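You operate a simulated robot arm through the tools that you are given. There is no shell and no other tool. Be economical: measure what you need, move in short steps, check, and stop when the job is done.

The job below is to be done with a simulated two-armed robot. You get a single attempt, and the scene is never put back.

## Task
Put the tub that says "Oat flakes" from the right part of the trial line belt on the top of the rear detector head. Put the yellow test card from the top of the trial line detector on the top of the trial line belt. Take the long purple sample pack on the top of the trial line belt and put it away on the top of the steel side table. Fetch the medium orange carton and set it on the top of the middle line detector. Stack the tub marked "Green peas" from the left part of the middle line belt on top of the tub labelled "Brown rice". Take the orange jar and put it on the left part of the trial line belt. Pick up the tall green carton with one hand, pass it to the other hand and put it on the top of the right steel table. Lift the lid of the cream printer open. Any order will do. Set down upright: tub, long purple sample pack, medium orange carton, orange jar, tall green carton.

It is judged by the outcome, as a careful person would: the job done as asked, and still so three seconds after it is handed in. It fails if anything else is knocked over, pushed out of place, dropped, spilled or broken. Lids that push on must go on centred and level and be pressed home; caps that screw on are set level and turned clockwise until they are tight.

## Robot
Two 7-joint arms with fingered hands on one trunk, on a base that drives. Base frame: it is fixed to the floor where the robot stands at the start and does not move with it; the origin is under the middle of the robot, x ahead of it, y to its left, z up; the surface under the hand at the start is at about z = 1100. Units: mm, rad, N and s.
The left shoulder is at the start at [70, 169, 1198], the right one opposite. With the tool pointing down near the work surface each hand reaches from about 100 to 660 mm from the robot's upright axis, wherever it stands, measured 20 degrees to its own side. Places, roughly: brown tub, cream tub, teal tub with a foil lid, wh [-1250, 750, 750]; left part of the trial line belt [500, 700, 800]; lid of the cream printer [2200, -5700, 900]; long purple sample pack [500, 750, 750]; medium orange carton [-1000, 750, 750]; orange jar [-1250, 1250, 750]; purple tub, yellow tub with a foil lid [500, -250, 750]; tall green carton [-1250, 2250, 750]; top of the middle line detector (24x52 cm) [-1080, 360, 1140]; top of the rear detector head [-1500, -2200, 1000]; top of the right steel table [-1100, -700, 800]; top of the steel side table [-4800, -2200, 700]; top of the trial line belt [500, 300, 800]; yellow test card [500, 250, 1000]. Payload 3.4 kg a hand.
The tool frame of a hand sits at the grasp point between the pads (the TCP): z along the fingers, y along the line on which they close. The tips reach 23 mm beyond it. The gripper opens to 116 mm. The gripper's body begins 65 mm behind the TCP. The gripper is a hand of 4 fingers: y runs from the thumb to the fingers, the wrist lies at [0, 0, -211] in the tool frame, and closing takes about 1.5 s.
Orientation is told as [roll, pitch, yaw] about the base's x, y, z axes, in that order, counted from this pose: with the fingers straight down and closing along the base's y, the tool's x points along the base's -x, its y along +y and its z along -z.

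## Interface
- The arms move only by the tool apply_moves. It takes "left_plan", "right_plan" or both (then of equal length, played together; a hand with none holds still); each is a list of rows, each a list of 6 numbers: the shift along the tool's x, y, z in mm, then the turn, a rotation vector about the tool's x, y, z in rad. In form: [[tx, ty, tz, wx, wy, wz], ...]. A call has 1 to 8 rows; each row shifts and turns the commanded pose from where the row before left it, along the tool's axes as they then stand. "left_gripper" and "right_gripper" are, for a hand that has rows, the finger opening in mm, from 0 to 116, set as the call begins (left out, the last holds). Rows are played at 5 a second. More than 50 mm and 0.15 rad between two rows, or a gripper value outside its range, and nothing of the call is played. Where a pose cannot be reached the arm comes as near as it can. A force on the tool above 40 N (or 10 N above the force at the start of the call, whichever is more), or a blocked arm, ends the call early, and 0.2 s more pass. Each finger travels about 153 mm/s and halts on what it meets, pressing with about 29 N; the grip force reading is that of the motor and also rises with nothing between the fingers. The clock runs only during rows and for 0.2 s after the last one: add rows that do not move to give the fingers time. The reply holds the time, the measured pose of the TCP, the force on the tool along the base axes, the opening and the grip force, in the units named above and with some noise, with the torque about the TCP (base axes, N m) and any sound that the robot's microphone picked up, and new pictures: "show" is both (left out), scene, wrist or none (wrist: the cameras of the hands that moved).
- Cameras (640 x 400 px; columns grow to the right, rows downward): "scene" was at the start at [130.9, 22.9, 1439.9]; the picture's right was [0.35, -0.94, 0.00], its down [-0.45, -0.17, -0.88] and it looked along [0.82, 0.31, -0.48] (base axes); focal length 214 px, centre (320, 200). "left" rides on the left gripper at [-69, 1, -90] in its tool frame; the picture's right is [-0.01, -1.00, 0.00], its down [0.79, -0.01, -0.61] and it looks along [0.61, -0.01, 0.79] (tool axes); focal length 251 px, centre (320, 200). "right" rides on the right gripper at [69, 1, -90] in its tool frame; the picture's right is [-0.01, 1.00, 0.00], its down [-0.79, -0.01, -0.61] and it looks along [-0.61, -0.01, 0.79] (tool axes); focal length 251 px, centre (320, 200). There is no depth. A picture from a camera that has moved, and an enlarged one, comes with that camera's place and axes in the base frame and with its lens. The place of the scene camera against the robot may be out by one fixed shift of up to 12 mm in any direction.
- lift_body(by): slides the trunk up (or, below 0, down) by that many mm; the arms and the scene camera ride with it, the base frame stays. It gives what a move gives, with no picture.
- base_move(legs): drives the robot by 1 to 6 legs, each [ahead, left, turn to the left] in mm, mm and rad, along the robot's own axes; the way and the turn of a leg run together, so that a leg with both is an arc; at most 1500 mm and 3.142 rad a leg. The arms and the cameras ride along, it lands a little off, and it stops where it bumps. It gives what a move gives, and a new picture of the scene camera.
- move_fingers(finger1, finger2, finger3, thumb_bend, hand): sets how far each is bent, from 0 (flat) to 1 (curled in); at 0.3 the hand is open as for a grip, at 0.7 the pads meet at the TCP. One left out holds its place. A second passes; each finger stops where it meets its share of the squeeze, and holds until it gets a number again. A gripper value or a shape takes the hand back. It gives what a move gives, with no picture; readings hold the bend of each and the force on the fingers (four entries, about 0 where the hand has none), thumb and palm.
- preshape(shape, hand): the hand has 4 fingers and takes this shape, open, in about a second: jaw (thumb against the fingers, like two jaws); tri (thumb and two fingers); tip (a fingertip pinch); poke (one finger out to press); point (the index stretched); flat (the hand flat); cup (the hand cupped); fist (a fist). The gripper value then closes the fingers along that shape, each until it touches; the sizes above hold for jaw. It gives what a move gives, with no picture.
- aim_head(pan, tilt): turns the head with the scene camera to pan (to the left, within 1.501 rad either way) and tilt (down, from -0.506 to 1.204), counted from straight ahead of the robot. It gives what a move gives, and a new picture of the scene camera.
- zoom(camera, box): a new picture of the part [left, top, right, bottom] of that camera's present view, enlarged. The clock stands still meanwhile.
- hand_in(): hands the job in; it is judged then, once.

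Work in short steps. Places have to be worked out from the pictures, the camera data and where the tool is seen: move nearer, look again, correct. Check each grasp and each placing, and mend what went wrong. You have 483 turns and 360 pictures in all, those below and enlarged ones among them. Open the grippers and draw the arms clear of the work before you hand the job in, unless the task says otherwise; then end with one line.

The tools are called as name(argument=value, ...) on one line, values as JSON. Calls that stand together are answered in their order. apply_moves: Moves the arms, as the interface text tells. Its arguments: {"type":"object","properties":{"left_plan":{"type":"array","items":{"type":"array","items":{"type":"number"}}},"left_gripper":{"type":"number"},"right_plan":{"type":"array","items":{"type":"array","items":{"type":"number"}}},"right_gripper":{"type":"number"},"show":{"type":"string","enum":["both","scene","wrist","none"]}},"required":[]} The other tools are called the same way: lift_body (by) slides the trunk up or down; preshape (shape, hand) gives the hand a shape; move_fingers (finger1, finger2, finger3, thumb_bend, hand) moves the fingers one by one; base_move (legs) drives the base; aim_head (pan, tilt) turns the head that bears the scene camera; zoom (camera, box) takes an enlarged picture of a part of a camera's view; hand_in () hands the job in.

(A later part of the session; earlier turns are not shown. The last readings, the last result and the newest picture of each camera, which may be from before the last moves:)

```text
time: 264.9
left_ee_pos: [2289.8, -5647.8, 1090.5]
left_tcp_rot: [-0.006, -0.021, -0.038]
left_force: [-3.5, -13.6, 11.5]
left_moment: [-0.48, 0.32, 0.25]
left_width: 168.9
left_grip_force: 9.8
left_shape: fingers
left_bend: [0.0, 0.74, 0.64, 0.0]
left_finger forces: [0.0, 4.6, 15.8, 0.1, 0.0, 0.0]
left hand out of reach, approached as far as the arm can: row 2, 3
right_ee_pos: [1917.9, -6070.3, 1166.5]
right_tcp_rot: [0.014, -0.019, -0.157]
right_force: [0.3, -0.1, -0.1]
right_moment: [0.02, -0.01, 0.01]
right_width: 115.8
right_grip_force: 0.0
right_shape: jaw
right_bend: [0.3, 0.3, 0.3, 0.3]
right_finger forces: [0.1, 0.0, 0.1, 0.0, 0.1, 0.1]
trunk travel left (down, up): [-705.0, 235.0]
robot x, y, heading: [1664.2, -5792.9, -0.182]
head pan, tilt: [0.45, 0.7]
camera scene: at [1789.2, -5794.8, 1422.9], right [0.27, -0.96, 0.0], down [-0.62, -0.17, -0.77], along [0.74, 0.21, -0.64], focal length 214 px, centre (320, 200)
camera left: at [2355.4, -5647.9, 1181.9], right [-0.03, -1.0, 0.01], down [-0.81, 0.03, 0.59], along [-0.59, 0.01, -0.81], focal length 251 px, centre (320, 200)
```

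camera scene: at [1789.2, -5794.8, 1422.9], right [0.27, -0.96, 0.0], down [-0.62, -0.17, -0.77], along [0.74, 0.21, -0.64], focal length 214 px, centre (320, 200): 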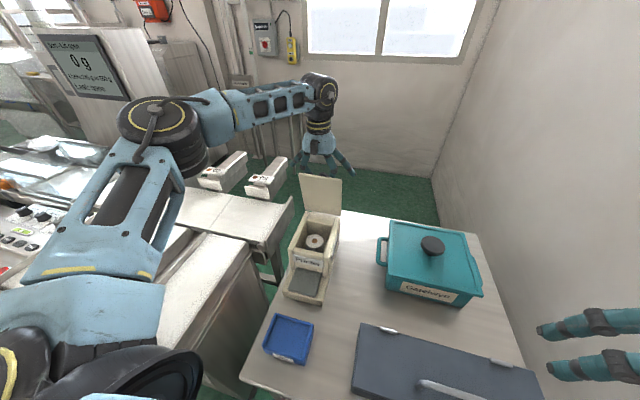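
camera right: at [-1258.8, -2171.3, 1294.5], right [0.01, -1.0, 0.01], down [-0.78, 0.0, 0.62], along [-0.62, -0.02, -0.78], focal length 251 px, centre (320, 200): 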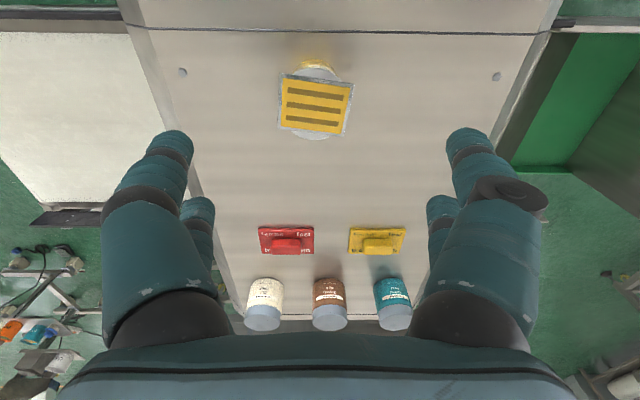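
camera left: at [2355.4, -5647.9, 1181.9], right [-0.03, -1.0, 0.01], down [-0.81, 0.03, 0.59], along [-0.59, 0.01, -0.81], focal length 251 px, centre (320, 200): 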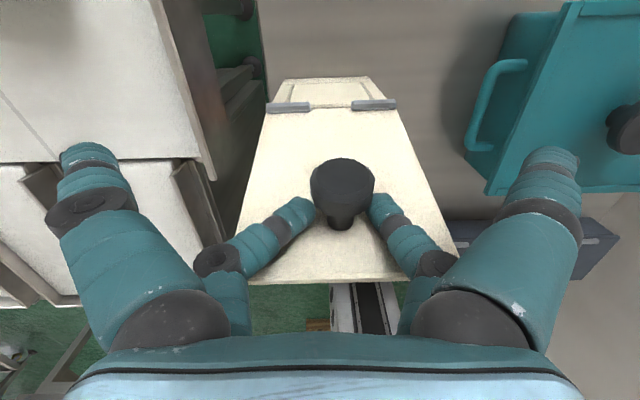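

It works incrementally. Repeat: a small turn, then arm forward.

base_move(legs=[[0, 0, -0.035]])

apply_moves(left_plan=[[-6, 6, 0.5, 0, 0, 0], [-8, 3, 0.5, 0, 0, 0], [-8, 0, 1, 0, 0, 0], [0, 0, 0, 0, 0, 0]], show="none")

base_move(legs=[[0, 0, -0.035]])

apply_moves(left_plan=[[-6, 6, 1, 0, 0, 0], [-8, 3, 1, 0, 0, 0], [-8, 0, 2, 0, 0, 0], [0, 0, 0, 0, 0, 0]])

```text
time: 265.7
left_ee_pos: [2296.3, -5661.9, 1088.5]
left_tcp_rot: [-0.008, -0.02, -0.069]
left_force: [-0.6, 6.4, 7.3]
left_moment: [0.21, 0.09, -0.06]
left_width: 168.8
left_grip_force: 9.5
left_shape: fingers
left_bend: [0.0, 0.71, 0.7, 0.0]
left_finger forces: [0.0, 12.3, 7.4, 0.0, 0.0, 0.1]
right_ee_pos: [1908.7, -6073.2, 1167.0]
right_tcp_rot: [0.011, -0.018, -0.192]
right_force: [-1.1, 0.6, 0.6]
right_moment: [-0.01, 0.02, -0.03]
right_width: 115.7
right_grip_force: 0.0
right_shape: jaw
right_bend: [0.3, 0.3, 0.3, 0.3]
right_finger forces: [0.0, 0.0, 0.0, 0.1, 0.0, 0.0]
trunk travel left (down, up): [-705.0, 235.0]
robot x, y, heading: [1661.3, -5797.2, -0.215]
head pan, tilt: [0.45, 0.7]
camera scene: at [1790.7, -5792.7, 1422.8], right [0.23, -0.97, 0.0], down [-0.63, -0.15, -0.77], along [0.74, 0.18, -0.64], focal length 214 px, centre (320, 200)
```

scene: 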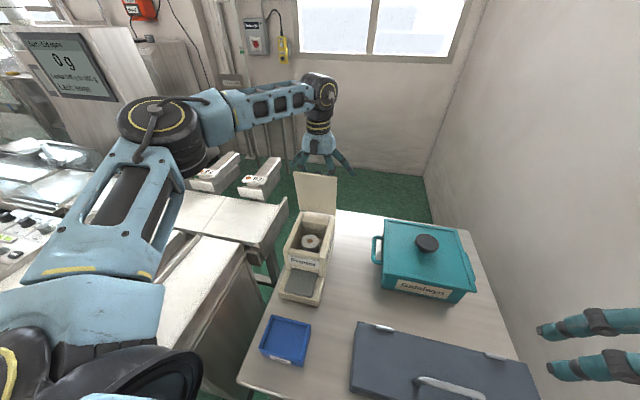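

```text
time: 266.7
left_ee_pos: [2304.7, -5652.3, 1088.1]
left_tcp_rot: [-0.009, -0.022, -0.073]
left_force: [-0.4, -9.8, 8.6]
left_moment: [-0.35, 0.14, 0.17]
left_width: 168.7
left_grip_force: 9.9
left_shape: fingers
left_bend: [0.0, 0.72, 0.67, 0.0]
left_finger forces: [0.0, 5.1, 14.0, 0.0, 0.0, 0.0]
left hand out of reach, approached as far as the arm can: row 2, 3
right_ee_pos: [1909.4, -6077.4, 1166.8]
right_tcp_rot: [0.014, -0.018, -0.192]
right_force: [-0.1, 0.4, 0.5]
right_moment: [0.01, -0.02, 0.03]
right_width: 116.1
right_grip_force: 0.1
right_shape: jaw
right_bend: [0.3, 0.3, 0.3, 0.3]
right_finger forces: [0.0, 0.0, 0.0, 0.0, 0.1, 0.0]
trunk travel left (down, up): [-705.0, 235.0]
robot x, y, heading: [1662.2, -5794.7, -0.214]
head pan, tilt: [0.45, 0.7]
```

```text
time: 267.4
left_ee_pos: [2310.9, -5667.7, 1086.1]
left_tcp_rot: [-0.009, -0.02, -0.102]
left_force: [-1.0, 10.9, 3.1]
left_moment: [0.09, 0.16, -0.05]
left_width: 168.8
left_grip_force: 10.3
left_shape: fingers
left_bend: [0.0, 0.68, 0.71, 0.0]
left_finger forces: [0.0, 12.1, 7.9, 0.1, 0.1, 0.0]
right_ee_pos: [1900.4, -6081.1, 1166.6]
right_tcp_rot: [0.009, -0.02, -0.226]
right_force: [0.4, -0.4, -0.1]
right_moment: [0.0, -0.08, -0.01]
right_width: 115.9
right_grip_force: 0.2
right_shape: jaw
right_bend: [0.3, 0.3, 0.3, 0.3]
right_finger forces: [0.0, 0.0, 0.0, 0.0, 0.1, 0.1]
trunk travel left (down, up): [-705.0, 235.0]
robot x, y, heading: [1665.9, -5797.8, -0.251]
head pan, tilt: [0.45, 0.7]
camera scene: at [1791.9, -5795.4, 1422.6], right [0.2, -0.98, 0.0], down [-0.63, -0.13, -0.76], along [0.75, 0.15, -0.64], focal length 214 px, centre (320, 200)
```

scene: 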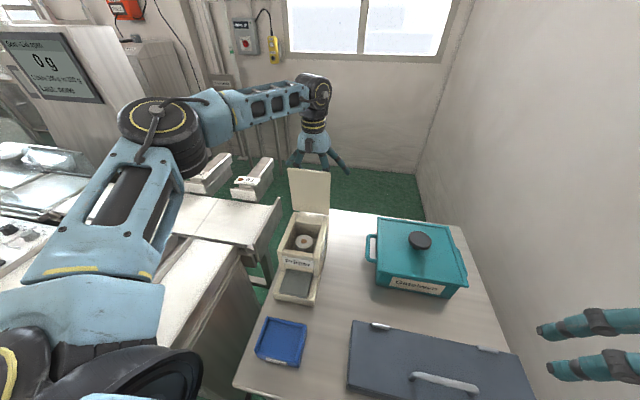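

```text
time: 268.4
left_ee_pos: [2318.7, -5657.9, 1081.5]
left_tcp_rot: [-0.01, -0.023, -0.105]
left_force: [-1.7, -5.7, 3.0]
left_moment: [-0.09, 0.18, 0.28]
left_width: 169.0
left_grip_force: 9.4
left_shape: fingers
left_bend: [0.0, 0.71, 0.7, 0.0]
left_finger forces: [0.0, 6.3, 12.1, 0.0, 0.0, 0.0]
left hand out of reach, approached as far as the arm can: row 1, 2, 3
right_ee_pos: [1899.0, -6084.6, 1166.2]
right_tcp_rot: [0.013, -0.017, -0.225]
right_force: [-1.2, -0.6, -0.3]
right_moment: [0.0, -0.01, -0.02]
right_width: 115.8
right_grip_force: 0.1
right_shape: jaw
right_bend: [0.3, 0.3, 0.3, 0.3]
right_finger forces: [0.0, 0.1, 0.0, 0.0, 0.0, 0.0]
trunk travel left (down, up): [-705.0, 235.0]
robot x, y, heading: [1666.3, -5792.3, -0.242]
head pan, tilt: [0.45, 0.7]
camera scene: at [1791.8, -5800.6, 1422.7], right [0.2, -0.98, 0.0], down [-0.63, -0.13, -0.77], along [0.75, 0.15, -0.64], focal length 214 px, centre (320, 200)
camera left: at [2383.4, -5662.8, 1173.5], right [-0.1, -1.0, 0.01], down [-0.8, 0.08, 0.59], along [-0.59, 0.05, -0.81], focal length 251 px, centre (320, 200)
```

scene: 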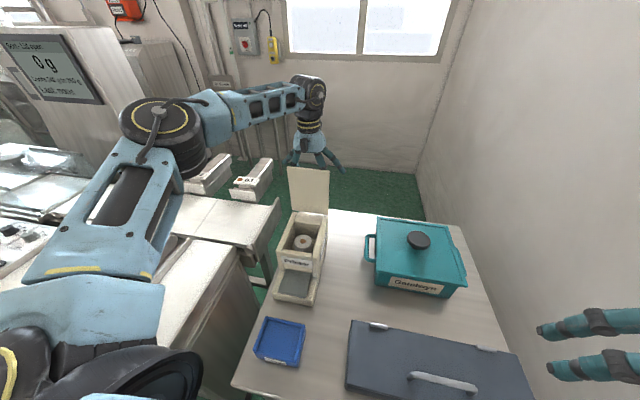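
left: 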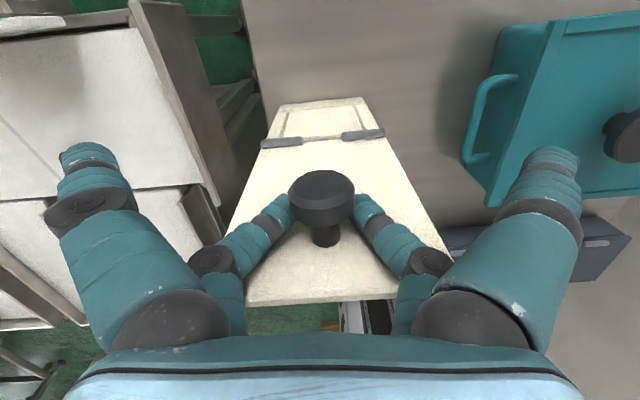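

The lid is at about 90°. Two more steps to bring it past vertical.

base_move(legs=[[0, 0, -0.04]])

apply_moves(left_plan=[[-6, 6, 1, 0, 0, 0], [-8, 3, 1, 0, 0, 0], [-8, 0, 2, 0, 0, 0], [0, 0, 0, 0, 0, 0]], show="none")

base_move(legs=[[0, 0, -0.04]])

apply_moves(left_plan=[[-6, 6, 2, 0, 0, 0], [-8, 3, 2, 0, 0, 0], [-8, 0, 3, 0, 0, 0], [0, 0, 0, 0, 0, 0]], show="wrist")

```text
time: 269.2
left_ee_pos: [2322.7, -5675.8, 1080.2]
left_tcp_rot: [-0.012, -0.02, -0.14]
left_force: [-3.0, 22.3, -2.9]
left_moment: [0.14, 0.28, 0.14]
left_width: 168.8
left_grip_force: 15.4
left_shape: fingers
left_bend: [0.0, 0.66, 0.71, 0.0]
left_finger forces: [0.0, 17.8, 11.7, 0.0, 0.1, 0.0]
right_ee_pos: [1889.0, -6086.0, 1168.1]
right_tcp_rot: [0.006, -0.02, -0.264]
right_force: [0.1, 0.5, -0.2]
right_moment: [0.0, 0.02, 0.01]
right_width: 115.9
right_grip_force: 0.0
right_shape: jaw
right_bend: [0.3, 0.3, 0.3, 0.3]
right_finger forces: [0.0, 0.1, 0.0, 0.0, 0.1, 0.0]
trunk travel left (down, up): [-705.0, 235.0]
robot x, y, heading: [1666.9, -5796.5, -0.287]
head pan, tilt: [0.45, 0.7]
camera scene: at [1792.1, -5796.2, 1422.6], right [0.16, -0.99, 0.01], down [-0.64, -0.11, -0.76], along [0.75, 0.12, -0.64], focal length 214 px, centre (320, 200)
```

scene: 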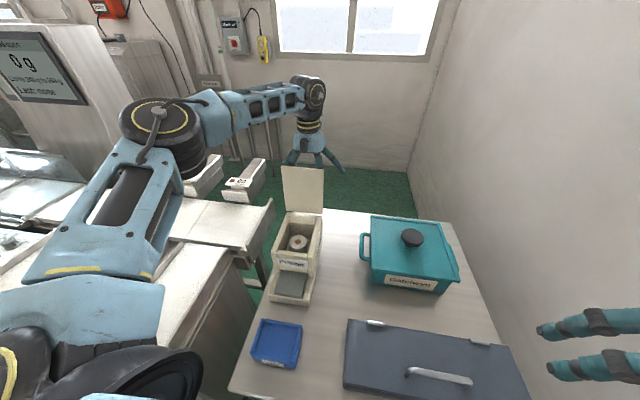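

```text
time: 270.2
left_ee_pos: [2330.6, -5664.6, 1076.9]
left_tcp_rot: [-0.008, -0.024, -0.141]
left_force: [-2.0, 1.0, -0.2]
left_moment: [0.06, 0.29, 0.39]
left_width: 168.9
left_grip_force: 10.1
left_shape: fingers
left_bend: [0.0, 0.7, 0.72, 0.0]
left_finger forces: [0.0, 9.9, 10.3, 0.0, 0.1, 0.1]
left hand out of reach, approached as far as the arm can: row 1, 2, 3
right_ee_pos: [1888.1, -6091.1, 1165.8]
right_tcp_rot: [0.011, -0.021, -0.264]
right_force: [0.3, -0.4, 0.4]
right_moment: [0.01, -0.01, 0.02]
right_width: 115.9
right_grip_force: 0.1
right_shape: jaw
right_bend: [0.3, 0.3, 0.3, 0.3]
right_finger forces: [0.0, 0.1, 0.0, 0.0, 0.1, 0.0]
trunk travel left (down, up): [-705.0, 235.0]
robot x, y, heading: [1662.9, -5793.7, -0.292]
head pan, tilt: [0.45, 0.7]
```

```text
time: 271.0
left_ee_pos: [2335.2, -5682.4, 1076.7]
left_tcp_rot: [-0.013, -0.023, -0.175]
left_force: [-4.7, 32.4, -0.7]
left_moment: [0.05, 0.52, 0.49]
left_width: 168.8
left_grip_force: 19.6
left_shape: fingers
left_bend: [0.0, 0.62, 0.73, 0.0]
left_finger forces: [0.0, 25.3, 14.0, 0.1, 0.0, 0.0]
right_ee_pos: [1876.5, -6091.3, 1168.3]
right_tcp_rot: [0.004, -0.021, -0.302]
right_force: [0.8, -0.1, -0.9]
right_moment: [-0.02, -0.02, -0.04]
right_width: 115.8
right_grip_force: 0.1
right_shape: jaw
right_bend: [0.3, 0.3, 0.3, 0.3]
right_finger forces: [0.0, 0.0, 0.0, 0.1, 0.0, 0.0]
trunk travel left (down, up): [-705.0, 235.0]
robot x, y, heading: [1667.6, -5791.8, -0.325]
head pan, tilt: [0.45, 0.7]
camera scene: at [1791.0, -5797.8, 1422.7], right [0.12, -0.99, 0.01], down [-0.64, -0.09, -0.76], along [0.76, 0.09, -0.64], focal length 214 px, centre (320, 200)
```

scene: 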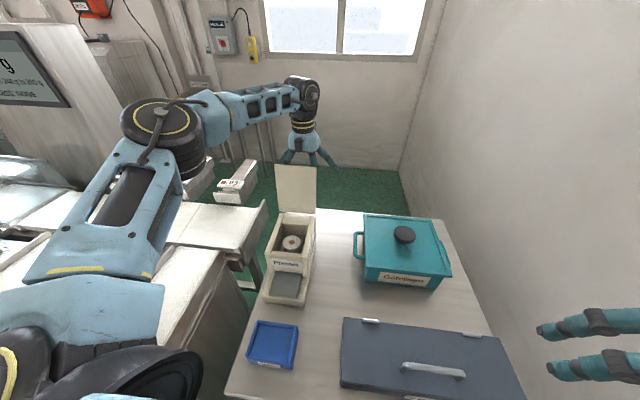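

```text
time: 272.0
left_ee_pos: [2342.5, -5673.5, 1070.2]
left_tcp_rot: [-0.009, -0.023, -0.177]
left_force: [0.0, 11.8, 4.5]
left_moment: [0.13, 0.27, 0.09]
left_width: 169.1
left_grip_force: 8.8
left_shape: fingers
left_bend: [0.0, 0.69, 0.73, 0.0]
left_finger forces: [0.1, 12.5, 4.9, 0.0, 0.1, 0.1]
left hand out of reach, approached as far as the arm can: row 1, 2, 3
right_ee_pos: [1876.6, -6096.3, 1166.6]
right_tcp_rot: [0.01, -0.019, -0.3]
right_force: [1.3, -0.2, 0.1]
right_moment: [-0.01, 0.0, 0.02]
right_width: 115.8
right_grip_force: 0.1
right_shape: jaw
right_bend: [0.3, 0.3, 0.3, 0.3]
right_finger forces: [0.0, 0.0, 0.0, 0.0, 0.0, 0.0]
trunk travel left (down, up): [-705.0, 235.0]
robot x, y, heading: [1664.4, -5793.6, -0.329]
head pan, tilt: [0.45, 0.7]
camera left: at [2407.2, -5682.8, 1162.2], right [-0.17, -0.99, 0.01], down [-0.8, 0.14, 0.59], along [-0.58, 0.09, -0.81], focal length 251 px, centre (320, 200)
```

left: 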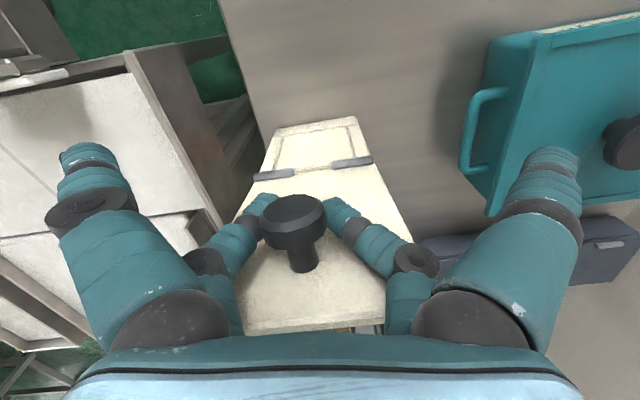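

Lid at about 100°. I release the knob gently and check whether it stays.

move_fingers(hand="left", finger2=0.4, finger3=0.4)

apply_moves(left_plan=[[0, 0, -20, 0, 0, 0], [0, 0, -30, 0, 0, 0], [0, 0, -40, 0, 0, 0], [0, 0, -30, 0, 0, 0]])

```text
time: 273.0
left_ee_pos: [2343.7, -5676.6, 1068.9]
left_tcp_rot: [-0.005, -0.021, -0.178]
left_force: [1.2, -0.3, 0.2]
left_moment: [-0.01, 0.0, 0.0]
left_width: 168.8
left_grip_force: 0.1
left_shape: fingers
left_bend: [0.0, 0.4, 0.4, 0.0]
left_finger forces: [0.0, 0.0, 0.3, 0.0, 0.0, 0.0]
right_ee_pos: [1877.3, -6099.5, 1165.7]
right_tcp_rot: [0.01, -0.019, -0.3]
right_force: [0.3, -0.2, 0.1]
right_moment: [0.01, -0.03, -0.01]
right_width: 116.1
right_grip_force: 0.2
right_shape: jaw
right_bend: [0.3, 0.3, 0.3, 0.3]
right_finger forces: [0.0, 0.1, 0.1, 0.0, 0.1, 0.0]
trunk travel left (down, up): [-705.0, 235.0]
robot x, y, heading: [1663.1, -5787.6, -0.328]
head pan, tilt: [0.45, 0.7]
```

```text
time: 274.0
left_ee_pos: [2324.6, -5669.8, 1182.9]
left_tcp_rot: [-0.005, -0.021, -0.177]
left_force: [0.9, 0.3, 0.2]
left_moment: [-0.01, -0.02, 0.0]
left_width: 169.0
left_grip_force: 0.0
left_shape: fingers
left_bend: [0.0, 0.4, 0.4, 0.0]
left_finger forces: [0.0, 0.1, 0.0, 0.0, 0.0, 0.1]
left hand out of reach, approached as far as the arm can: row 3, 4
right_ee_pos: [1877.1, -6098.9, 1165.6]
right_tcp_rot: [0.012, -0.02, -0.301]
right_force: [0.8, 0.6, -0.9]
right_moment: [0.0, 0.01, 0.02]
right_width: 115.9
right_grip_force: 0.1
right_shape: jaw
right_bend: [0.3, 0.3, 0.3, 0.3]
right_finger forces: [0.0, 0.0, 0.1, 0.1, 0.0, 0.1]
trunk travel left (down, up): [-705.0, 235.0]
robot x, y, heading: [1667.6, -5790.1, -0.325]
head pan, tilt: [0.45, 0.7]
camera scene: at [1791.6, -5808.1, 1422.7], right [0.12, -0.99, 0.0], down [-0.64, -0.08, -0.77], along [0.76, 0.09, -0.64], focal length 214 px, centre (320, 200)
camera left: at [2389.0, -5678.5, 1275.4], right [-0.17, -0.99, 0.01], down [-0.8, 0.14, 0.59], along [-0.58, 0.09, -0.81], focal length 251 px, centre (320, 200)
```

scene: 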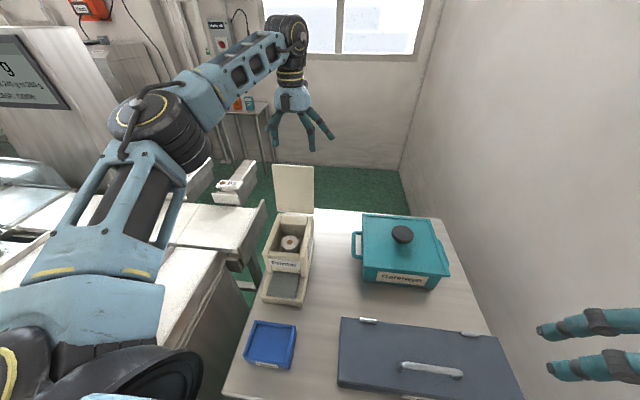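
left: 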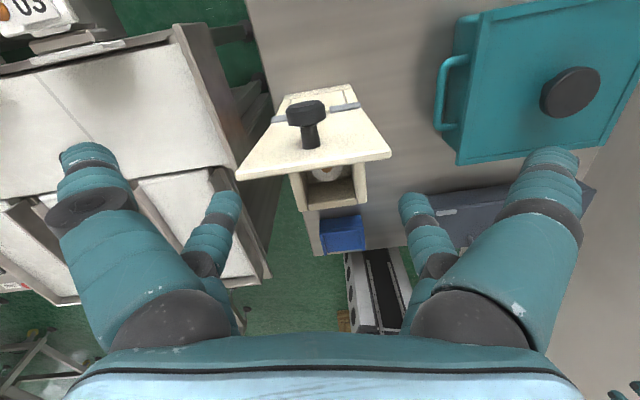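

The lid stays open. I raise the trunk, restore the jaw shape, and back away.

lift_body(by=170)

preshape(shape="jaw", hand="left")

base_move(legs=[[0, 0, 0.325], [-380, 0, 0]])

```text
time: 275.9
left_ee_pos: [2325.1, -5669.1, 1352.3]
left_tcp_rot: [-0.005, -0.021, -0.177]
left_force: [0.4, -0.3, 0.2]
left_moment: [0.02, 0.01, -0.02]
left_width: 168.8
left_grip_force: 0.1
left_shape: fingers
left_bend: [0.0, 0.4, 0.4, 0.0]
left_finger forces: [0.0, 0.1, 0.1, 0.0, 0.0, 0.0]
right_ee_pos: [1876.1, -6099.5, 1337.3]
right_tcp_rot: [0.009, -0.017, -0.303]
right_force: [1.1, -0.4, 0.4]
right_moment: [-0.03, -0.02, 0.02]
right_width: 115.8
right_grip_force: 0.1
right_shape: jaw
right_bend: [0.3, 0.3, 0.3, 0.3]
right_finger forces: [0.1, 0.0, 0.1, 0.0, 0.1, 0.0]
trunk travel left (down, up): [-875.0, 65.0]
robot x, y, heading: [1664.5, -5795.2, -0.329]
head pan, tilt: [0.45, 0.7]
```

```text
time: 276.9
left_ee_pos: [2325.0, -5669.2, 1353.0]
left_tcp_rot: [-0.004, -0.021, -0.175]
left_force: [0.3, 0.3, -0.1]
left_moment: [0.01, 0.01, -0.01]
left_width: 116.0
left_grip_force: 0.1
left_shape: jaw
left_bend: [0.3, 0.3, 0.3, 0.3]
left_finger forces: [0.0, 0.1, 0.0, 0.1, 0.0, 0.1]
right_ee_pos: [1877.7, -6098.8, 1336.7]
right_tcp_rot: [0.011, -0.016, -0.302]
right_force: [0.2, 0.1, 0.4]
right_moment: [0.03, -0.02, -0.01]
right_width: 115.9
right_grip_force: 0.1
right_shape: jaw
right_bend: [0.3, 0.3, 0.3, 0.3]
right_finger forces: [0.1, 0.1, 0.0, 0.0, 0.1, 0.1]
trunk travel left (down, up): [-875.0, 65.0]
robot x, y, heading: [1662.4, -5793.8, -0.327]
head pan, tilt: [0.45, 0.7]
```

```text
time: 280.3
left_ee_pos: [1866.8, -5465.3, 1352.7]
left_tcp_rot: [-0.005, -0.017, 0.144]
left_force: [0.2, 0.0, 0.4]
left_moment: [0.0, -0.01, -0.01]
left_width: 115.8
left_grip_force: 0.2
left_shape: jaw
left_bend: [0.3, 0.3, 0.3, 0.3]
left_finger forces: [0.0, 0.0, 0.1, 0.0, 0.0, 0.1]
right_ee_pos: [1578.8, -6015.0, 1335.5]
right_tcp_rot: [0.012, -0.015, 0.021]
right_force: [-0.1, 0.6, -0.1]
right_moment: [0.0, 0.01, 0.0]
right_width: 115.9
right_grip_force: 0.1
right_shape: jaw
right_bend: [0.3, 0.3, 0.3, 0.3]
right_finger forces: [0.1, 0.0, 0.1, 0.1, 0.0, 0.0]
trunk travel left (down, up): [-875.0, 65.0]
robot x, y, heading: [1278.8, -5791.9, -0.006]
head pan, tilt: [0.45, 0.7]
camera scene: at [1401.9, -5764.8, 1592.4], right [0.43, -0.9, 0.0], down [-0.58, -0.28, -0.76], along [0.69, 0.33, -0.65], focal length 214 px, centre (320, 200)
```

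scene: 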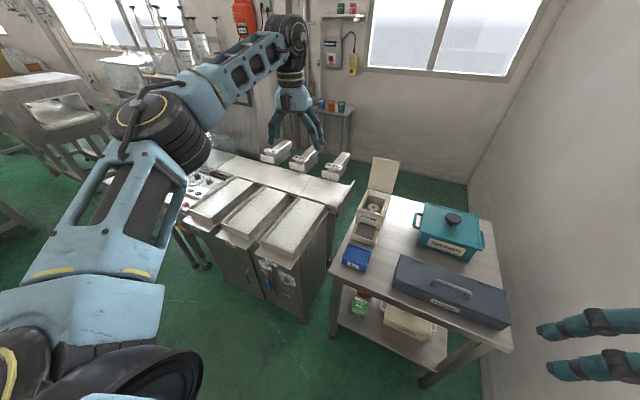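

Printer lid is open and stays. I tuck the left arm and head back north along the known way towards the middle line.

apply_moves(left_plan=[[40, 0, 0, 0, 0, 0.05], [40, 0, 0, 0, 0, 0.05], [40, 0, 0, 0, 0, 0.05], [40, 0, 0, 0, 0, 0], [40, 0, 0, 0, 0, 0], [40, 0, 0, 0, 0, 0]], show="none")

base_move(legs=[[0, 0, 1.57], [1500, 40, 0], [750, 0, 0], [0, 0, 1.57]])

aim_head(pan=0.0, tilt=0.4)

```text
time: 281.7
left_ee_pos: [1619.7, -5477.4, 1347.9]
left_tcp_rot: [-0.003, -0.022, -0.006]
left_force: [0.0, 0.5, -0.1]
left_moment: [0.0, 0.0, 0.0]
left_width: 116.0
left_grip_force: 0.1
left_shape: jaw
left_bend: [0.3, 0.3, 0.3, 0.3]
left_finger forces: [0.0, 0.0, 0.1, 0.0, 0.0, 0.0]
right_ee_pos: [1572.9, -6013.3, 1336.2]
right_tcp_rot: [0.01, -0.02, 0.021]
right_force: [-0.1, 0.5, -0.1]
right_moment: [-0.01, -0.02, 0.0]
right_width: 115.8
right_grip_force: 0.1
right_shape: jaw
right_bend: [0.3, 0.3, 0.3, 0.3]
right_finger forces: [0.0, 0.0, 0.0, 0.1, 0.0, 0.0]
trunk travel left (down, up): [-875.0, 65.0]
robot x, y, heading: [1273.0, -5797.2, -0.002]
head pan, tilt: [0.45, 0.7]
```

```text
refused: leg 2 is longer than a leg can be; nothing moved
```

```text
time: 282.6
left_ee_pos: [1623.2, -5477.9, 1347.7]
left_tcp_rot: [-0.003, -0.022, -0.004]
left_force: [-0.4, 0.9, -1.0]
left_moment: [0.02, -0.02, 0.0]
left_width: 115.9
left_grip_force: 0.0
left_shape: jaw
left_bend: [0.3, 0.3, 0.3, 0.3]
left_finger forces: [0.0, 0.0, 0.0, 0.1, 0.0, 0.1]
right_ee_pos: [1575.2, -6015.0, 1337.1]
right_tcp_rot: [0.01, -0.018, 0.021]
right_force: [0.0, -0.1, 0.3]
right_moment: [0.01, 0.0, 0.01]
right_width: 115.8
right_grip_force: 0.1
right_shape: jaw
right_bend: [0.3, 0.3, 0.3, 0.3]
right_finger forces: [0.1, 0.1, 0.0, 0.1, 0.0, 0.1]
trunk travel left (down, up): [-875.0, 65.0]
robot x, y, heading: [1276.5, -5788.7, -0.001]
head pan, tilt: [0.0, 0.4]
camera scene: at [1415.5, -5801.9, 1619.4], right [0.0, -1.0, 0.0], down [-0.39, 0.0, -0.92], along [0.92, 0.0, -0.39], focal length 214 px, centre (320, 200)
```

scene: 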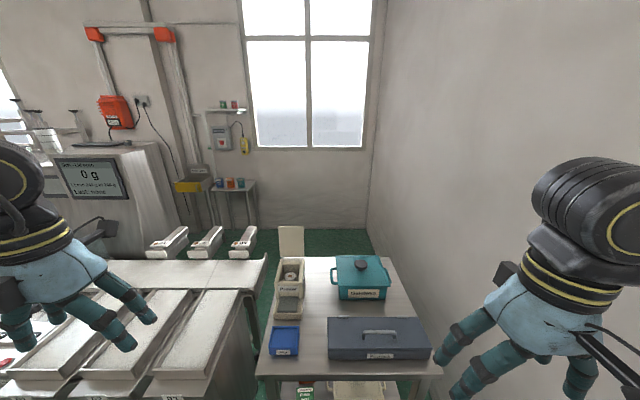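

Legs are limited to 1500 mm; I split the drive.

base_move(legs=[[0, 0, 1.57], [1200, 30, 0], [1050, 20, 0], [0, 0, 1.57]])

base_move(legs=[[1000, 0, 0], [1000, 0, 0]])

```text
time: 301.6
left_ee_pos: [869.8, -3841.3, 1348.7]
left_tcp_rot: [-0.001, -0.023, -3.091]
left_force: [0.7, -0.3, 0.0]
left_moment: [0.01, 0.0, 0.03]
left_width: 116.3
left_grip_force: 0.1
left_shape: jaw
left_bend: [0.3, 0.3, 0.3, 0.3]
left_finger forces: [0.1, 0.0, 0.0, 0.0, 0.0, 0.0]
right_ee_pos: [886.8, -3303.8, 1336.1]
right_tcp_rot: [0.011, -0.017, -3.066]
right_force: [-0.3, 0.5, 0.1]
right_moment: [0.0, -0.03, 0.01]
right_width: 115.7
right_grip_force: 0.1
right_shape: jaw
right_bend: [0.3, 0.3, 0.3, 0.3]
right_finger forces: [0.1, 0.0, 0.1, 0.1, 0.0, 0.0]
trunk travel left (down, up): [-875.0, 65.0]
robot x, y, heading: [1199.8, -3513.0, -3.09]
head pan, tilt: [0.0, 0.4]
camera scene: at [1050.7, -3525.0, 1619.5], right [-0.05, 1.0, 0.0], down [0.39, 0.02, -0.92], along [-0.92, -0.05, -0.39], focal length 214 px, centre (320, 200)
```

scene: 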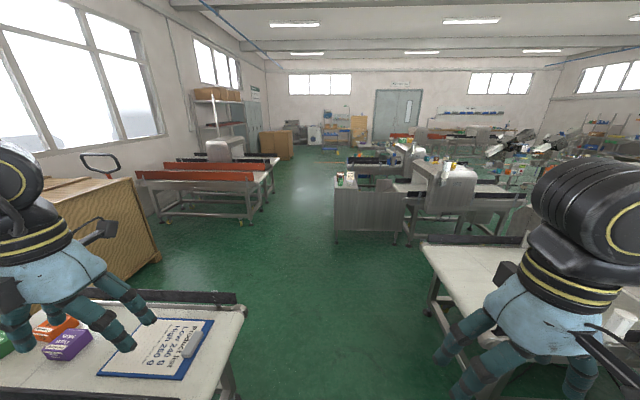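

```text
time: 311.4
left_ee_pos: [-1105.1, -3910.4, 1348.7]
left_tcp_rot: [-0.001, -0.022, -3.121]
left_force: [0.2, -0.4, -0.1]
left_moment: [0.0, -0.01, 0.01]
left_width: 116.0
left_grip_force: 0.1
left_shape: jaw
left_bend: [0.3, 0.3, 0.3, 0.3]
left_finger forces: [0.0, 0.1, 0.0, 0.0, 0.0, 0.1]
right_ee_pos: [-1073.0, -3372.7, 1336.8]
right_tcp_rot: [0.011, -0.02, -3.093]
right_force: [0.0, 0.0, 0.4]
right_moment: [-0.01, 0.01, -0.05]
right_width: 116.0
right_grip_force: 0.1
right_shape: jaw
right_bend: [0.3, 0.3, 0.3, 0.3]
right_finger forces: [0.0, 0.0, 0.0, 0.1, 0.0, 0.0]
trunk travel left (down, up): [-875.0, 65.0]
robot x, y, heading: [-771.3, -3584.1, -3.121]
head pan, tilt: [0.0, 0.4]
camera scene: at [-914.8, -3599.9, 1619.6], right [-0.02, 1.0, 0.0], down [0.39, 0.01, -0.92], along [-0.92, -0.02, -0.39], focal length 214 px, centre (320, 200)
```

scene: 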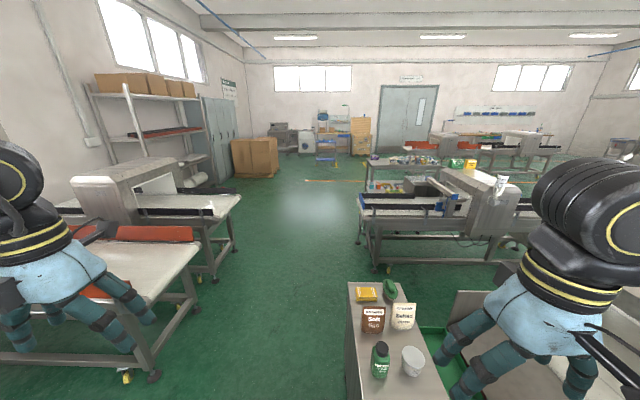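

Turn north and drive up the corridor, then diagonally through the gap.

base_move(legs=[[0, 0, -1.591], [1100, 20, 0], [1060, 20, 0]])

```text
time: 325.8
left_ee_pos: [-1171.7, -1139.0, 1348.7]
left_tcp_rot: [-0.002, -0.023, 1.611]
left_force: [-0.2, 0.6, -0.5]
left_moment: [0.02, 0.02, 0.02]
left_width: 116.1
left_grip_force: 0.1
left_shape: jaw
left_bend: [0.3, 0.3, 0.3, 0.3]
left_finger forces: [0.0, 0.2, 0.1, 0.0, 0.0, 0.0]
right_ee_pos: [-633.5, -1160.5, 1336.1]
right_tcp_rot: [0.011, -0.019, 1.635]
right_force: [-0.1, 0.0, 0.6]
right_moment: [0.01, 0.03, 0.0]
right_width: 115.9
right_grip_force: 0.1
right_shape: jaw
right_bend: [0.3, 0.3, 0.3, 0.3]
right_finger forces: [0.0, 0.0, 0.0, 0.0, 0.0, 0.0]
trunk travel left (down, up): [-875.0, 65.0]
robot x, y, heading: [-840.9, -1465.6, 1.609]
head pan, tilt: [0.0, 0.4]
camera scene: at [-852.9, -1335.7, 1619.6], right [1.0, 0.04, 0.0], down [0.02, -0.39, -0.92], along [-0.04, 0.92, -0.39], focal length 214 px, centre (320, 200)
```

scene: 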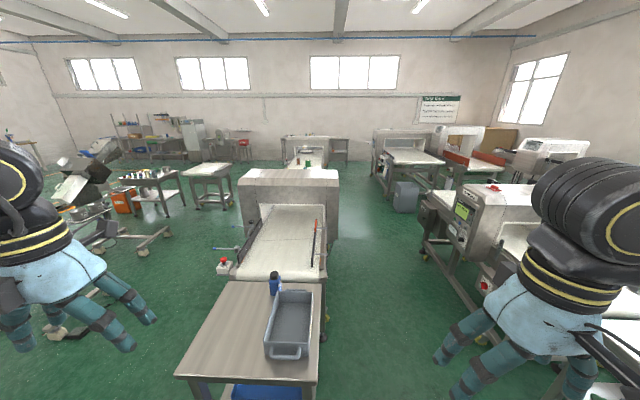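

I take the diagonal gap now.

base_move(legs=[[0, 0, -0.545], [875, 0, 0], [0, 0, 0.5]])

```text
time: 333.3
left_ee_pos: [-751.5, -356.1, 1349.3]
left_tcp_rot: [-0.003, -0.021, 1.58]
left_force: [-0.2, 0.9, -0.6]
left_moment: [-0.01, -0.01, -0.02]
left_width: 115.9
left_grip_force: 0.1
left_shape: jaw
left_bend: [0.3, 0.3, 0.3, 0.3]
left_finger forces: [0.1, 0.0, 0.0, 0.0, 0.0, 0.0]
right_ee_pos: [-213.3, -394.8, 1336.8]
right_tcp_rot: [0.012, -0.018, 1.604]
right_force: [0.3, 0.6, 0.4]
right_moment: [0.05, -0.03, 0.01]
right_width: 115.7
right_grip_force: 0.0
right_shape: jaw
right_bend: [0.3, 0.3, 0.3, 0.3]
right_finger forces: [0.1, 0.0, 0.1, 0.0, 0.0, 0.0]
trunk travel left (down, up): [-875.0, 65.0]
robot x, y, heading: [-433.8, -698.7, 1.579]
head pan, tilt: [0.0, 0.4]
camera scene: at [-437.5, -562.6, 1619.5], right [1.0, 0.01, 0.0], down [0.0, -0.39, -0.92], along [-0.01, 0.92, -0.39], focal length 214 px, centre (320, 200)
```

scene: 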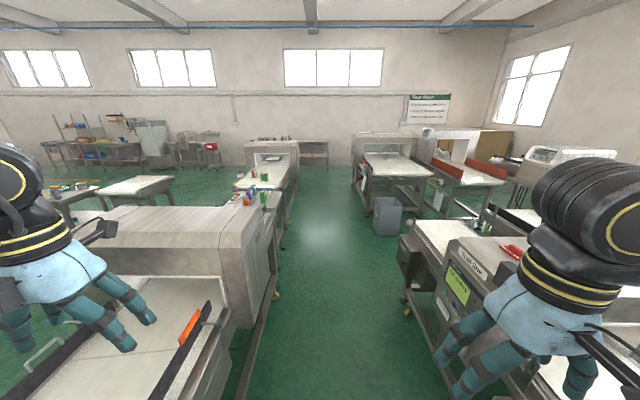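

I drive north between the lines, then turn to face the middle line's left belt.

base_move(legs=[[1400, -60, 0]])

aim_head(pan=0.7, tilt=0.5)

```text
time: 340.2
left_ee_pos: [-722.6, 1028.8, 1349.4]
left_tcp_rot: [-0.002, -0.021, 1.595]
left_force: [-0.1, -0.7, -0.1]
left_moment: [0.0, -0.01, 0.02]
left_width: 115.9
left_grip_force: 0.0
left_shape: jaw
left_bend: [0.3, 0.3, 0.3, 0.3]
left_finger forces: [0.1, 0.0, 0.0, 0.0, 0.1, 0.0]
right_ee_pos: [-183.6, 997.1, 1335.6]
right_tcp_rot: [0.009, -0.02, 1.619]
right_force: [0.1, -0.2, 0.4]
right_moment: [-0.03, 0.01, 0.03]
right_width: 115.7
right_grip_force: 0.2
right_shape: jaw
right_bend: [0.3, 0.3, 0.3, 0.3]
right_finger forces: [0.0, 0.0, 0.0, 0.0, 0.0, 0.0]
trunk travel left (down, up): [-875.0, 65.0]
robot x, y, heading: [-396.7, 693.5, 1.594]
head pan, tilt: [0.0, 0.4]
camera scene: at [-405.6, 825.7, 1619.6], right [1.0, 0.02, 0.0], down [0.01, -0.39, -0.92], along [-0.02, 0.92, -0.39], focal length 214 px, centre (320, 200)
```

scene: 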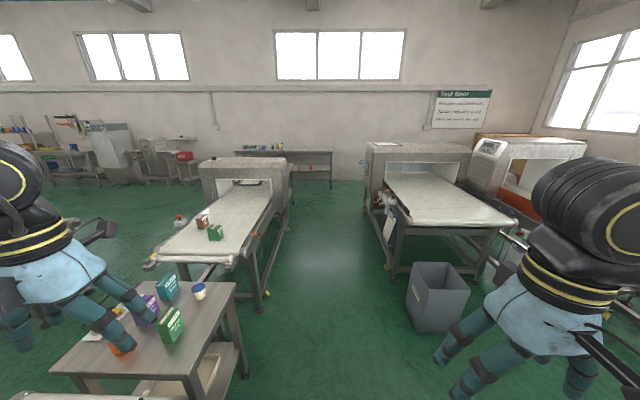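

```text
time: 341.3
left_ee_pos: [-721.3, 1029.8, 1347.9]
left_tcp_rot: [-0.003, -0.024, 1.597]
left_force: [0.7, 1.0, 0.1]
left_moment: [0.01, 0.01, -0.02]
left_width: 116.1
left_grip_force: 0.0
left_shape: jaw
left_bend: [0.3, 0.3, 0.3, 0.3]
left_finger forces: [0.1, 0.0, 0.0, 0.0, 0.0, 0.0]
right_ee_pos: [-183.5, 998.2, 1336.4]
right_tcp_rot: [0.011, -0.017, 1.621]
right_force: [0.4, 0.1, 0.2]
right_moment: [-0.01, -0.01, 0.02]
right_width: 115.9
right_grip_force: 0.0
right_shape: jaw
right_bend: [0.3, 0.3, 0.3, 0.3]
right_finger forces: [0.0, 0.0, 0.0, 0.1, 0.0, 0.1]
trunk travel left (down, up): [-875.0, 65.0]
robot x, y, heading: [-396.2, 692.9, 1.593]
head pan, tilt: [0.7, 0.499]
camera scene: at [-463.5, 802.1, 1610.4], right [0.75, 0.66, 0.0], down [0.32, -0.36, -0.88], along [-0.58, 0.66, -0.48], focal length 214 px, centre (320, 200)
```

scene: 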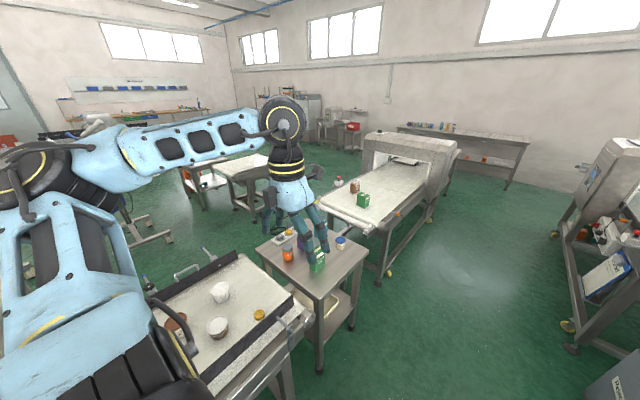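

I turn to face the middle line's left belt (-x).

base_move(legs=[[0, 0, 1.548]])

aim_head(pan=0.0, tilt=0.8)

aim_head(pan=-0.7, tilt=0.7)

```text
time: 345.5
left_ee_pos: [-729.4, 364.1, 1348.7]
left_tcp_rot: [-0.001, -0.021, -3.103]
left_force: [-0.4, -0.1, -0.3]
left_moment: [-0.01, -0.01, 0.0]
left_width: 115.9
left_grip_force: 0.1
left_shape: jaw
left_bend: [0.3, 0.3, 0.3, 0.3]
left_finger forces: [0.0, 0.0, 0.0, 0.0, 0.0, 0.0]
right_ee_pos: [-705.6, 902.6, 1335.6]
right_tcp_rot: [0.011, -0.017, -3.078]
right_force: [-0.5, -0.2, 0.5]
right_moment: [-0.01, -0.01, 0.02]
right_width: 116.1
right_grip_force: 0.0
right_shape: jaw
right_bend: [0.3, 0.3, 0.3, 0.3]
right_finger forces: [0.0, 0.1, 0.1, 0.0, 0.0, 0.1]
trunk travel left (down, up): [-875.0, 65.0]
robot x, y, heading: [-400.8, 694.1, -3.104]
head pan, tilt: [0.7, 0.499]
camera scene: at [-519.5, 621.0, 1610.4], right [-0.67, 0.74, 0.0], down [0.35, 0.32, -0.88], along [-0.65, -0.59, -0.48], focal length 214 px, centre (320, 200)
```

scene: 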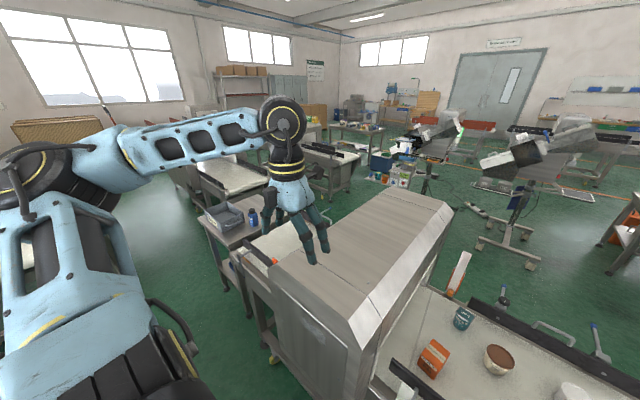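

```text
time: 346.6
left_ee_pos: [-729.9, 363.3, 1348.3]
left_tcp_rot: [-0.003, -0.023, -3.104]
left_force: [0.2, -0.1, -0.2]
left_moment: [-0.01, -0.03, -0.01]
left_width: 116.0
left_grip_force: 0.0
left_shape: jaw
left_bend: [0.3, 0.3, 0.3, 0.3]
left_finger forces: [0.0, 0.0, 0.0, 0.1, 0.1, 0.0]
right_ee_pos: [-706.0, 901.8, 1336.1]
right_tcp_rot: [0.01, -0.016, -3.078]
right_force: [0.4, 0.1, 0.3]
right_moment: [0.01, 0.02, -0.01]
right_width: 115.9
right_grip_force: 0.0
right_shape: jaw
right_bend: [0.3, 0.3, 0.3, 0.3]
right_finger forces: [0.0, 0.0, 0.0, 0.1, 0.0, 0.0]
trunk travel left (down, up): [-875.0, 65.0]
robot x, y, heading: [-396.9, 693.7, -3.105]
head pan, tilt: [0.0, 0.799]
camera scene: at [-532.8, 678.8, 1584.4], right [-0.04, 1.0, 0.0], down [0.72, 0.03, -0.7], along [-0.7, -0.03, -0.72], focal length 214 px, centre (320, 200)
```

scene: 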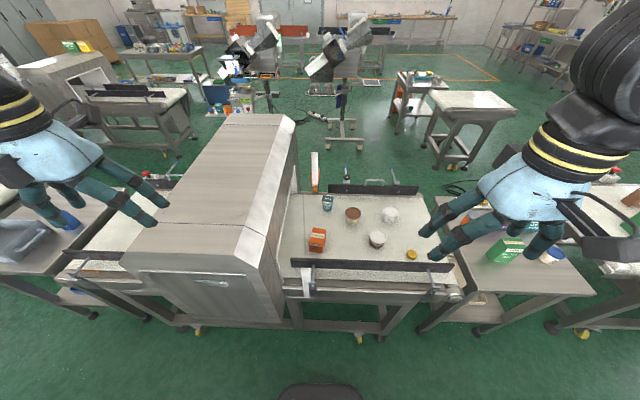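

```text
time: 347.7
left_ee_pos: [-729.5, 363.8, 1349.7]
left_tcp_rot: [-0.002, -0.022, -3.104]
left_force: [-0.4, -0.6, 0.3]
left_moment: [0.0, 0.01, -0.01]
left_width: 116.1
left_grip_force: 0.0
left_shape: jaw
left_bend: [0.3, 0.3, 0.3, 0.3]
left_finger forces: [0.0, 0.1, 0.0, 0.1, 0.1, 0.0]
right_ee_pos: [-704.8, 902.1, 1336.6]
right_tcp_rot: [0.009, -0.018, -3.079]
right_force: [0.1, -0.5, -0.9]
right_moment: [-0.01, 0.02, 0.02]
right_width: 115.9
right_grip_force: 0.1
right_shape: jaw
right_bend: [0.3, 0.3, 0.3, 0.3]
right_finger forces: [0.1, 0.1, 0.0, 0.0, 0.1, 0.0]
trunk travel left (down, up): [-875.0, 65.0]
robot x, y, heading: [-397.9, 691.2, -3.107]
head pan, tilt: [-0.7, 0.7]
camera scene: at [-519.2, 734.0, 1592.6], right [0.61, 0.79, 0.0], down [0.51, -0.4, -0.76], along [-0.6, 0.47, -0.64], focal length 214 px, centre (320, 200)
```

scene: 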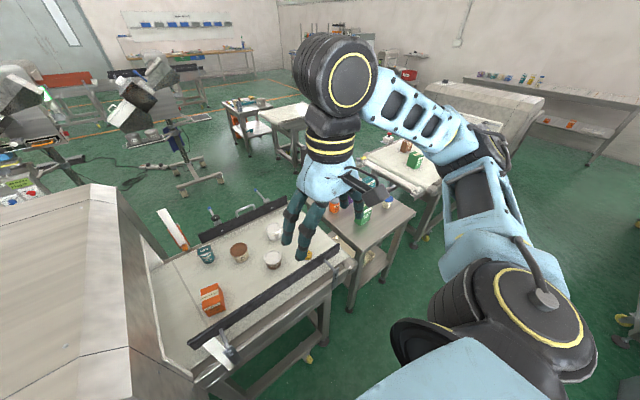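

I zoom on the tubs to read their labels.

aim_head(pan=-0.15, tilt=0.8)

zoom(camera="scene", box=[250, 180, 410, 280])

```text
time: 348.6
left_ee_pos: [-729.5, 364.7, 1348.3]
left_tcp_rot: [-0.002, -0.024, -3.103]
left_force: [-0.6, 0.1, -0.6]
left_moment: [-0.01, 0.01, 0.0]
left_width: 115.8
left_grip_force: 0.1
left_shape: jaw
left_bend: [0.3, 0.3, 0.3, 0.3]
left_finger forces: [0.1, 0.1, 0.1, 0.0, 0.0, 0.0]
right_ee_pos: [-704.4, 903.2, 1336.3]
right_tcp_rot: [0.01, -0.017, -3.079]
right_force: [-0.3, 0.6, 0.7]
right_moment: [0.01, -0.01, 0.0]
right_width: 116.0
right_grip_force: 0.0
right_shape: jaw
right_bend: [0.3, 0.3, 0.3, 0.3]
right_finger forces: [0.0, 0.1, 0.0, 0.0, 0.0, 0.0]
trunk travel left (down, up): [-875.0, 65.0]
robot x, y, heading: [-397.6, 692.8, -3.1]
head pan, tilt: [-0.15, 0.799]
camera scene: at [-532.3, 691.1, 1584.4], right [0.11, 0.99, 0.0], down [0.71, -0.08, -0.7], along [-0.69, 0.08, -0.72], focal length 214 px, centre (320, 200)
```

scene: 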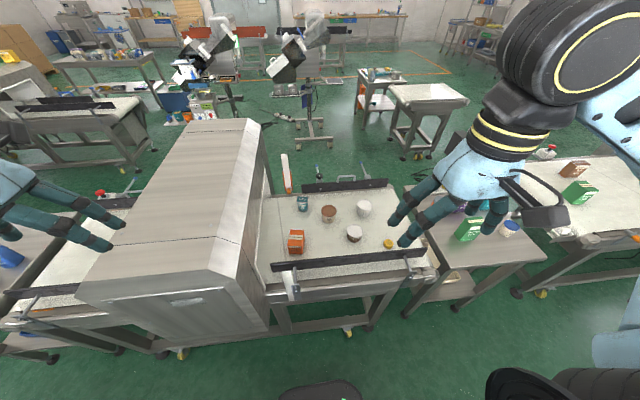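

```text
4.00 times, centred on (330, 230) of scene
camera zoom: at [-532.3, 691.1, 1584.4], right [0.11, 0.99, 0.0], down [0.71, -0.08, -0.7], along [-0.69, 0.08, -0.72], focal length 858 px, centre (280, 80)
```

zoom: 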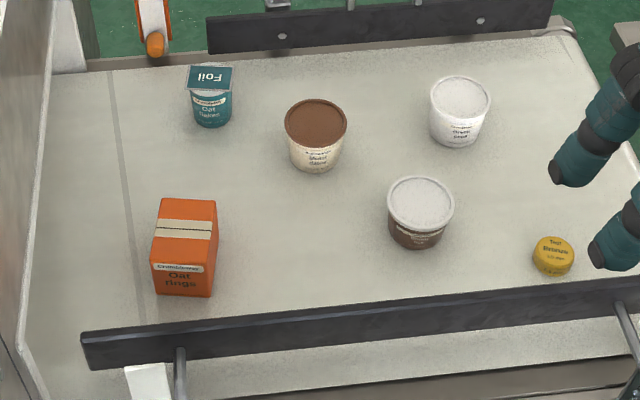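

I drive closer to read the labels (robot x≈-590).

base_move(legs=[[190, -60, -0.04]])

zoom(camera="scene", box=[300, 190, 400, 260])

```text
time: 350.2
left_ee_pos: [-927.6, 432.7, 1349.8]
left_tcp_rot: [-0.005, -0.027, 3.143]
left_force: [0.8, -0.9, 0.0]
left_moment: [0.01, 0.03, -0.01]
left_width: 116.0
left_grip_force: 0.1
left_shape: jaw
left_bend: [0.3, 0.3, 0.3, 0.3]
left_finger forces: [0.0, 0.0, 0.0, 0.1, 0.0, 0.0]
right_ee_pos: [-881.8, 971.5, 1337.5]
right_tcp_rot: [0.01, -0.02, -3.118]
right_force: [0.8, -0.3, 0.1]
right_moment: [0.02, 0.0, 0.0]
right_width: 115.7
right_grip_force: 0.1
right_shape: jaw
right_bend: [0.3, 0.3, 0.3, 0.3]
right_finger forces: [0.0, 0.0, 0.1, 0.0, 0.0, 0.0]
trunk travel left (down, up): [-875.0, 65.0]
robot x, y, heading: [-586.3, 755.0, -3.145]
head pan, tilt: [-0.15, 0.799]
camera scene: at [-716.8, 751.7, 1584.9], right [0.15, 0.99, 0.0], down [0.71, -0.11, -0.7], along [-0.69, 0.1, -0.71], focal length 214 px, centre (320, 200)
```

scene: 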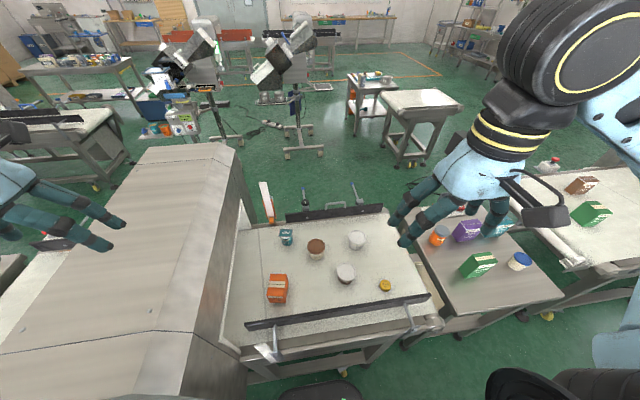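

```text
5.71 times, centred on (350, 225) of scene
camera zoom: at [-716.8, 751.7, 1584.9], right [0.15, 0.99, 0.0], down [0.71, -0.11, -0.7], along [-0.69, 0.1, -0.71], focal length 1226 px, centre (149, 57)
```

zoom: 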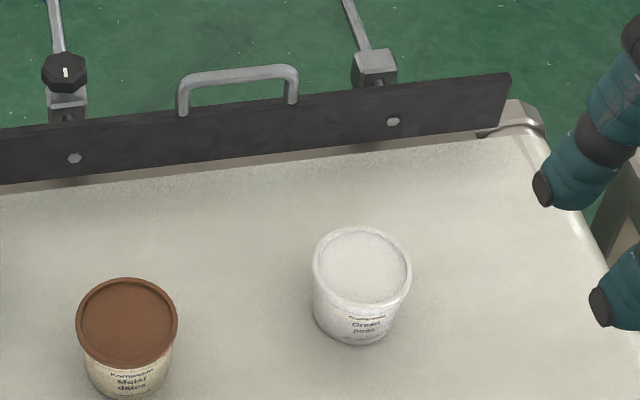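

The white tub is "Green peas". Check the brown tub, the carton, and the items on the table.

zoom(camera="scene", box=[250, 250, 410, 350])

zoom(camera="scene", box=[400, 160, 640, 310])

```text
4.00 times, centred on (330, 300) of scene
camera zoom: at [-716.8, 751.7, 1584.9], right [0.15, 0.99, 0.0], down [0.71, -0.11, -0.7], along [-0.69, 0.1, -0.71], focal length 858 px, centre (280, -200)
```

zoom: 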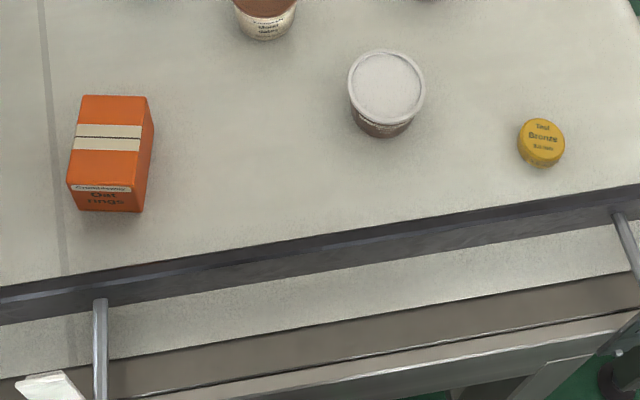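

```text
2.67 times, centred on (520, 235) of scene
camera zoom: at [-716.8, 751.7, 1584.9], right [0.15, 0.99, 0.0], down [0.71, -0.11, -0.7], along [-0.69, 0.1, -0.71], focal length 572 px, centre (-213, 107)
```

zoom: 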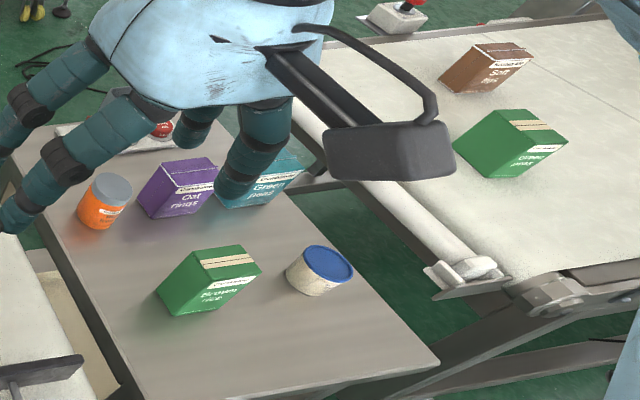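

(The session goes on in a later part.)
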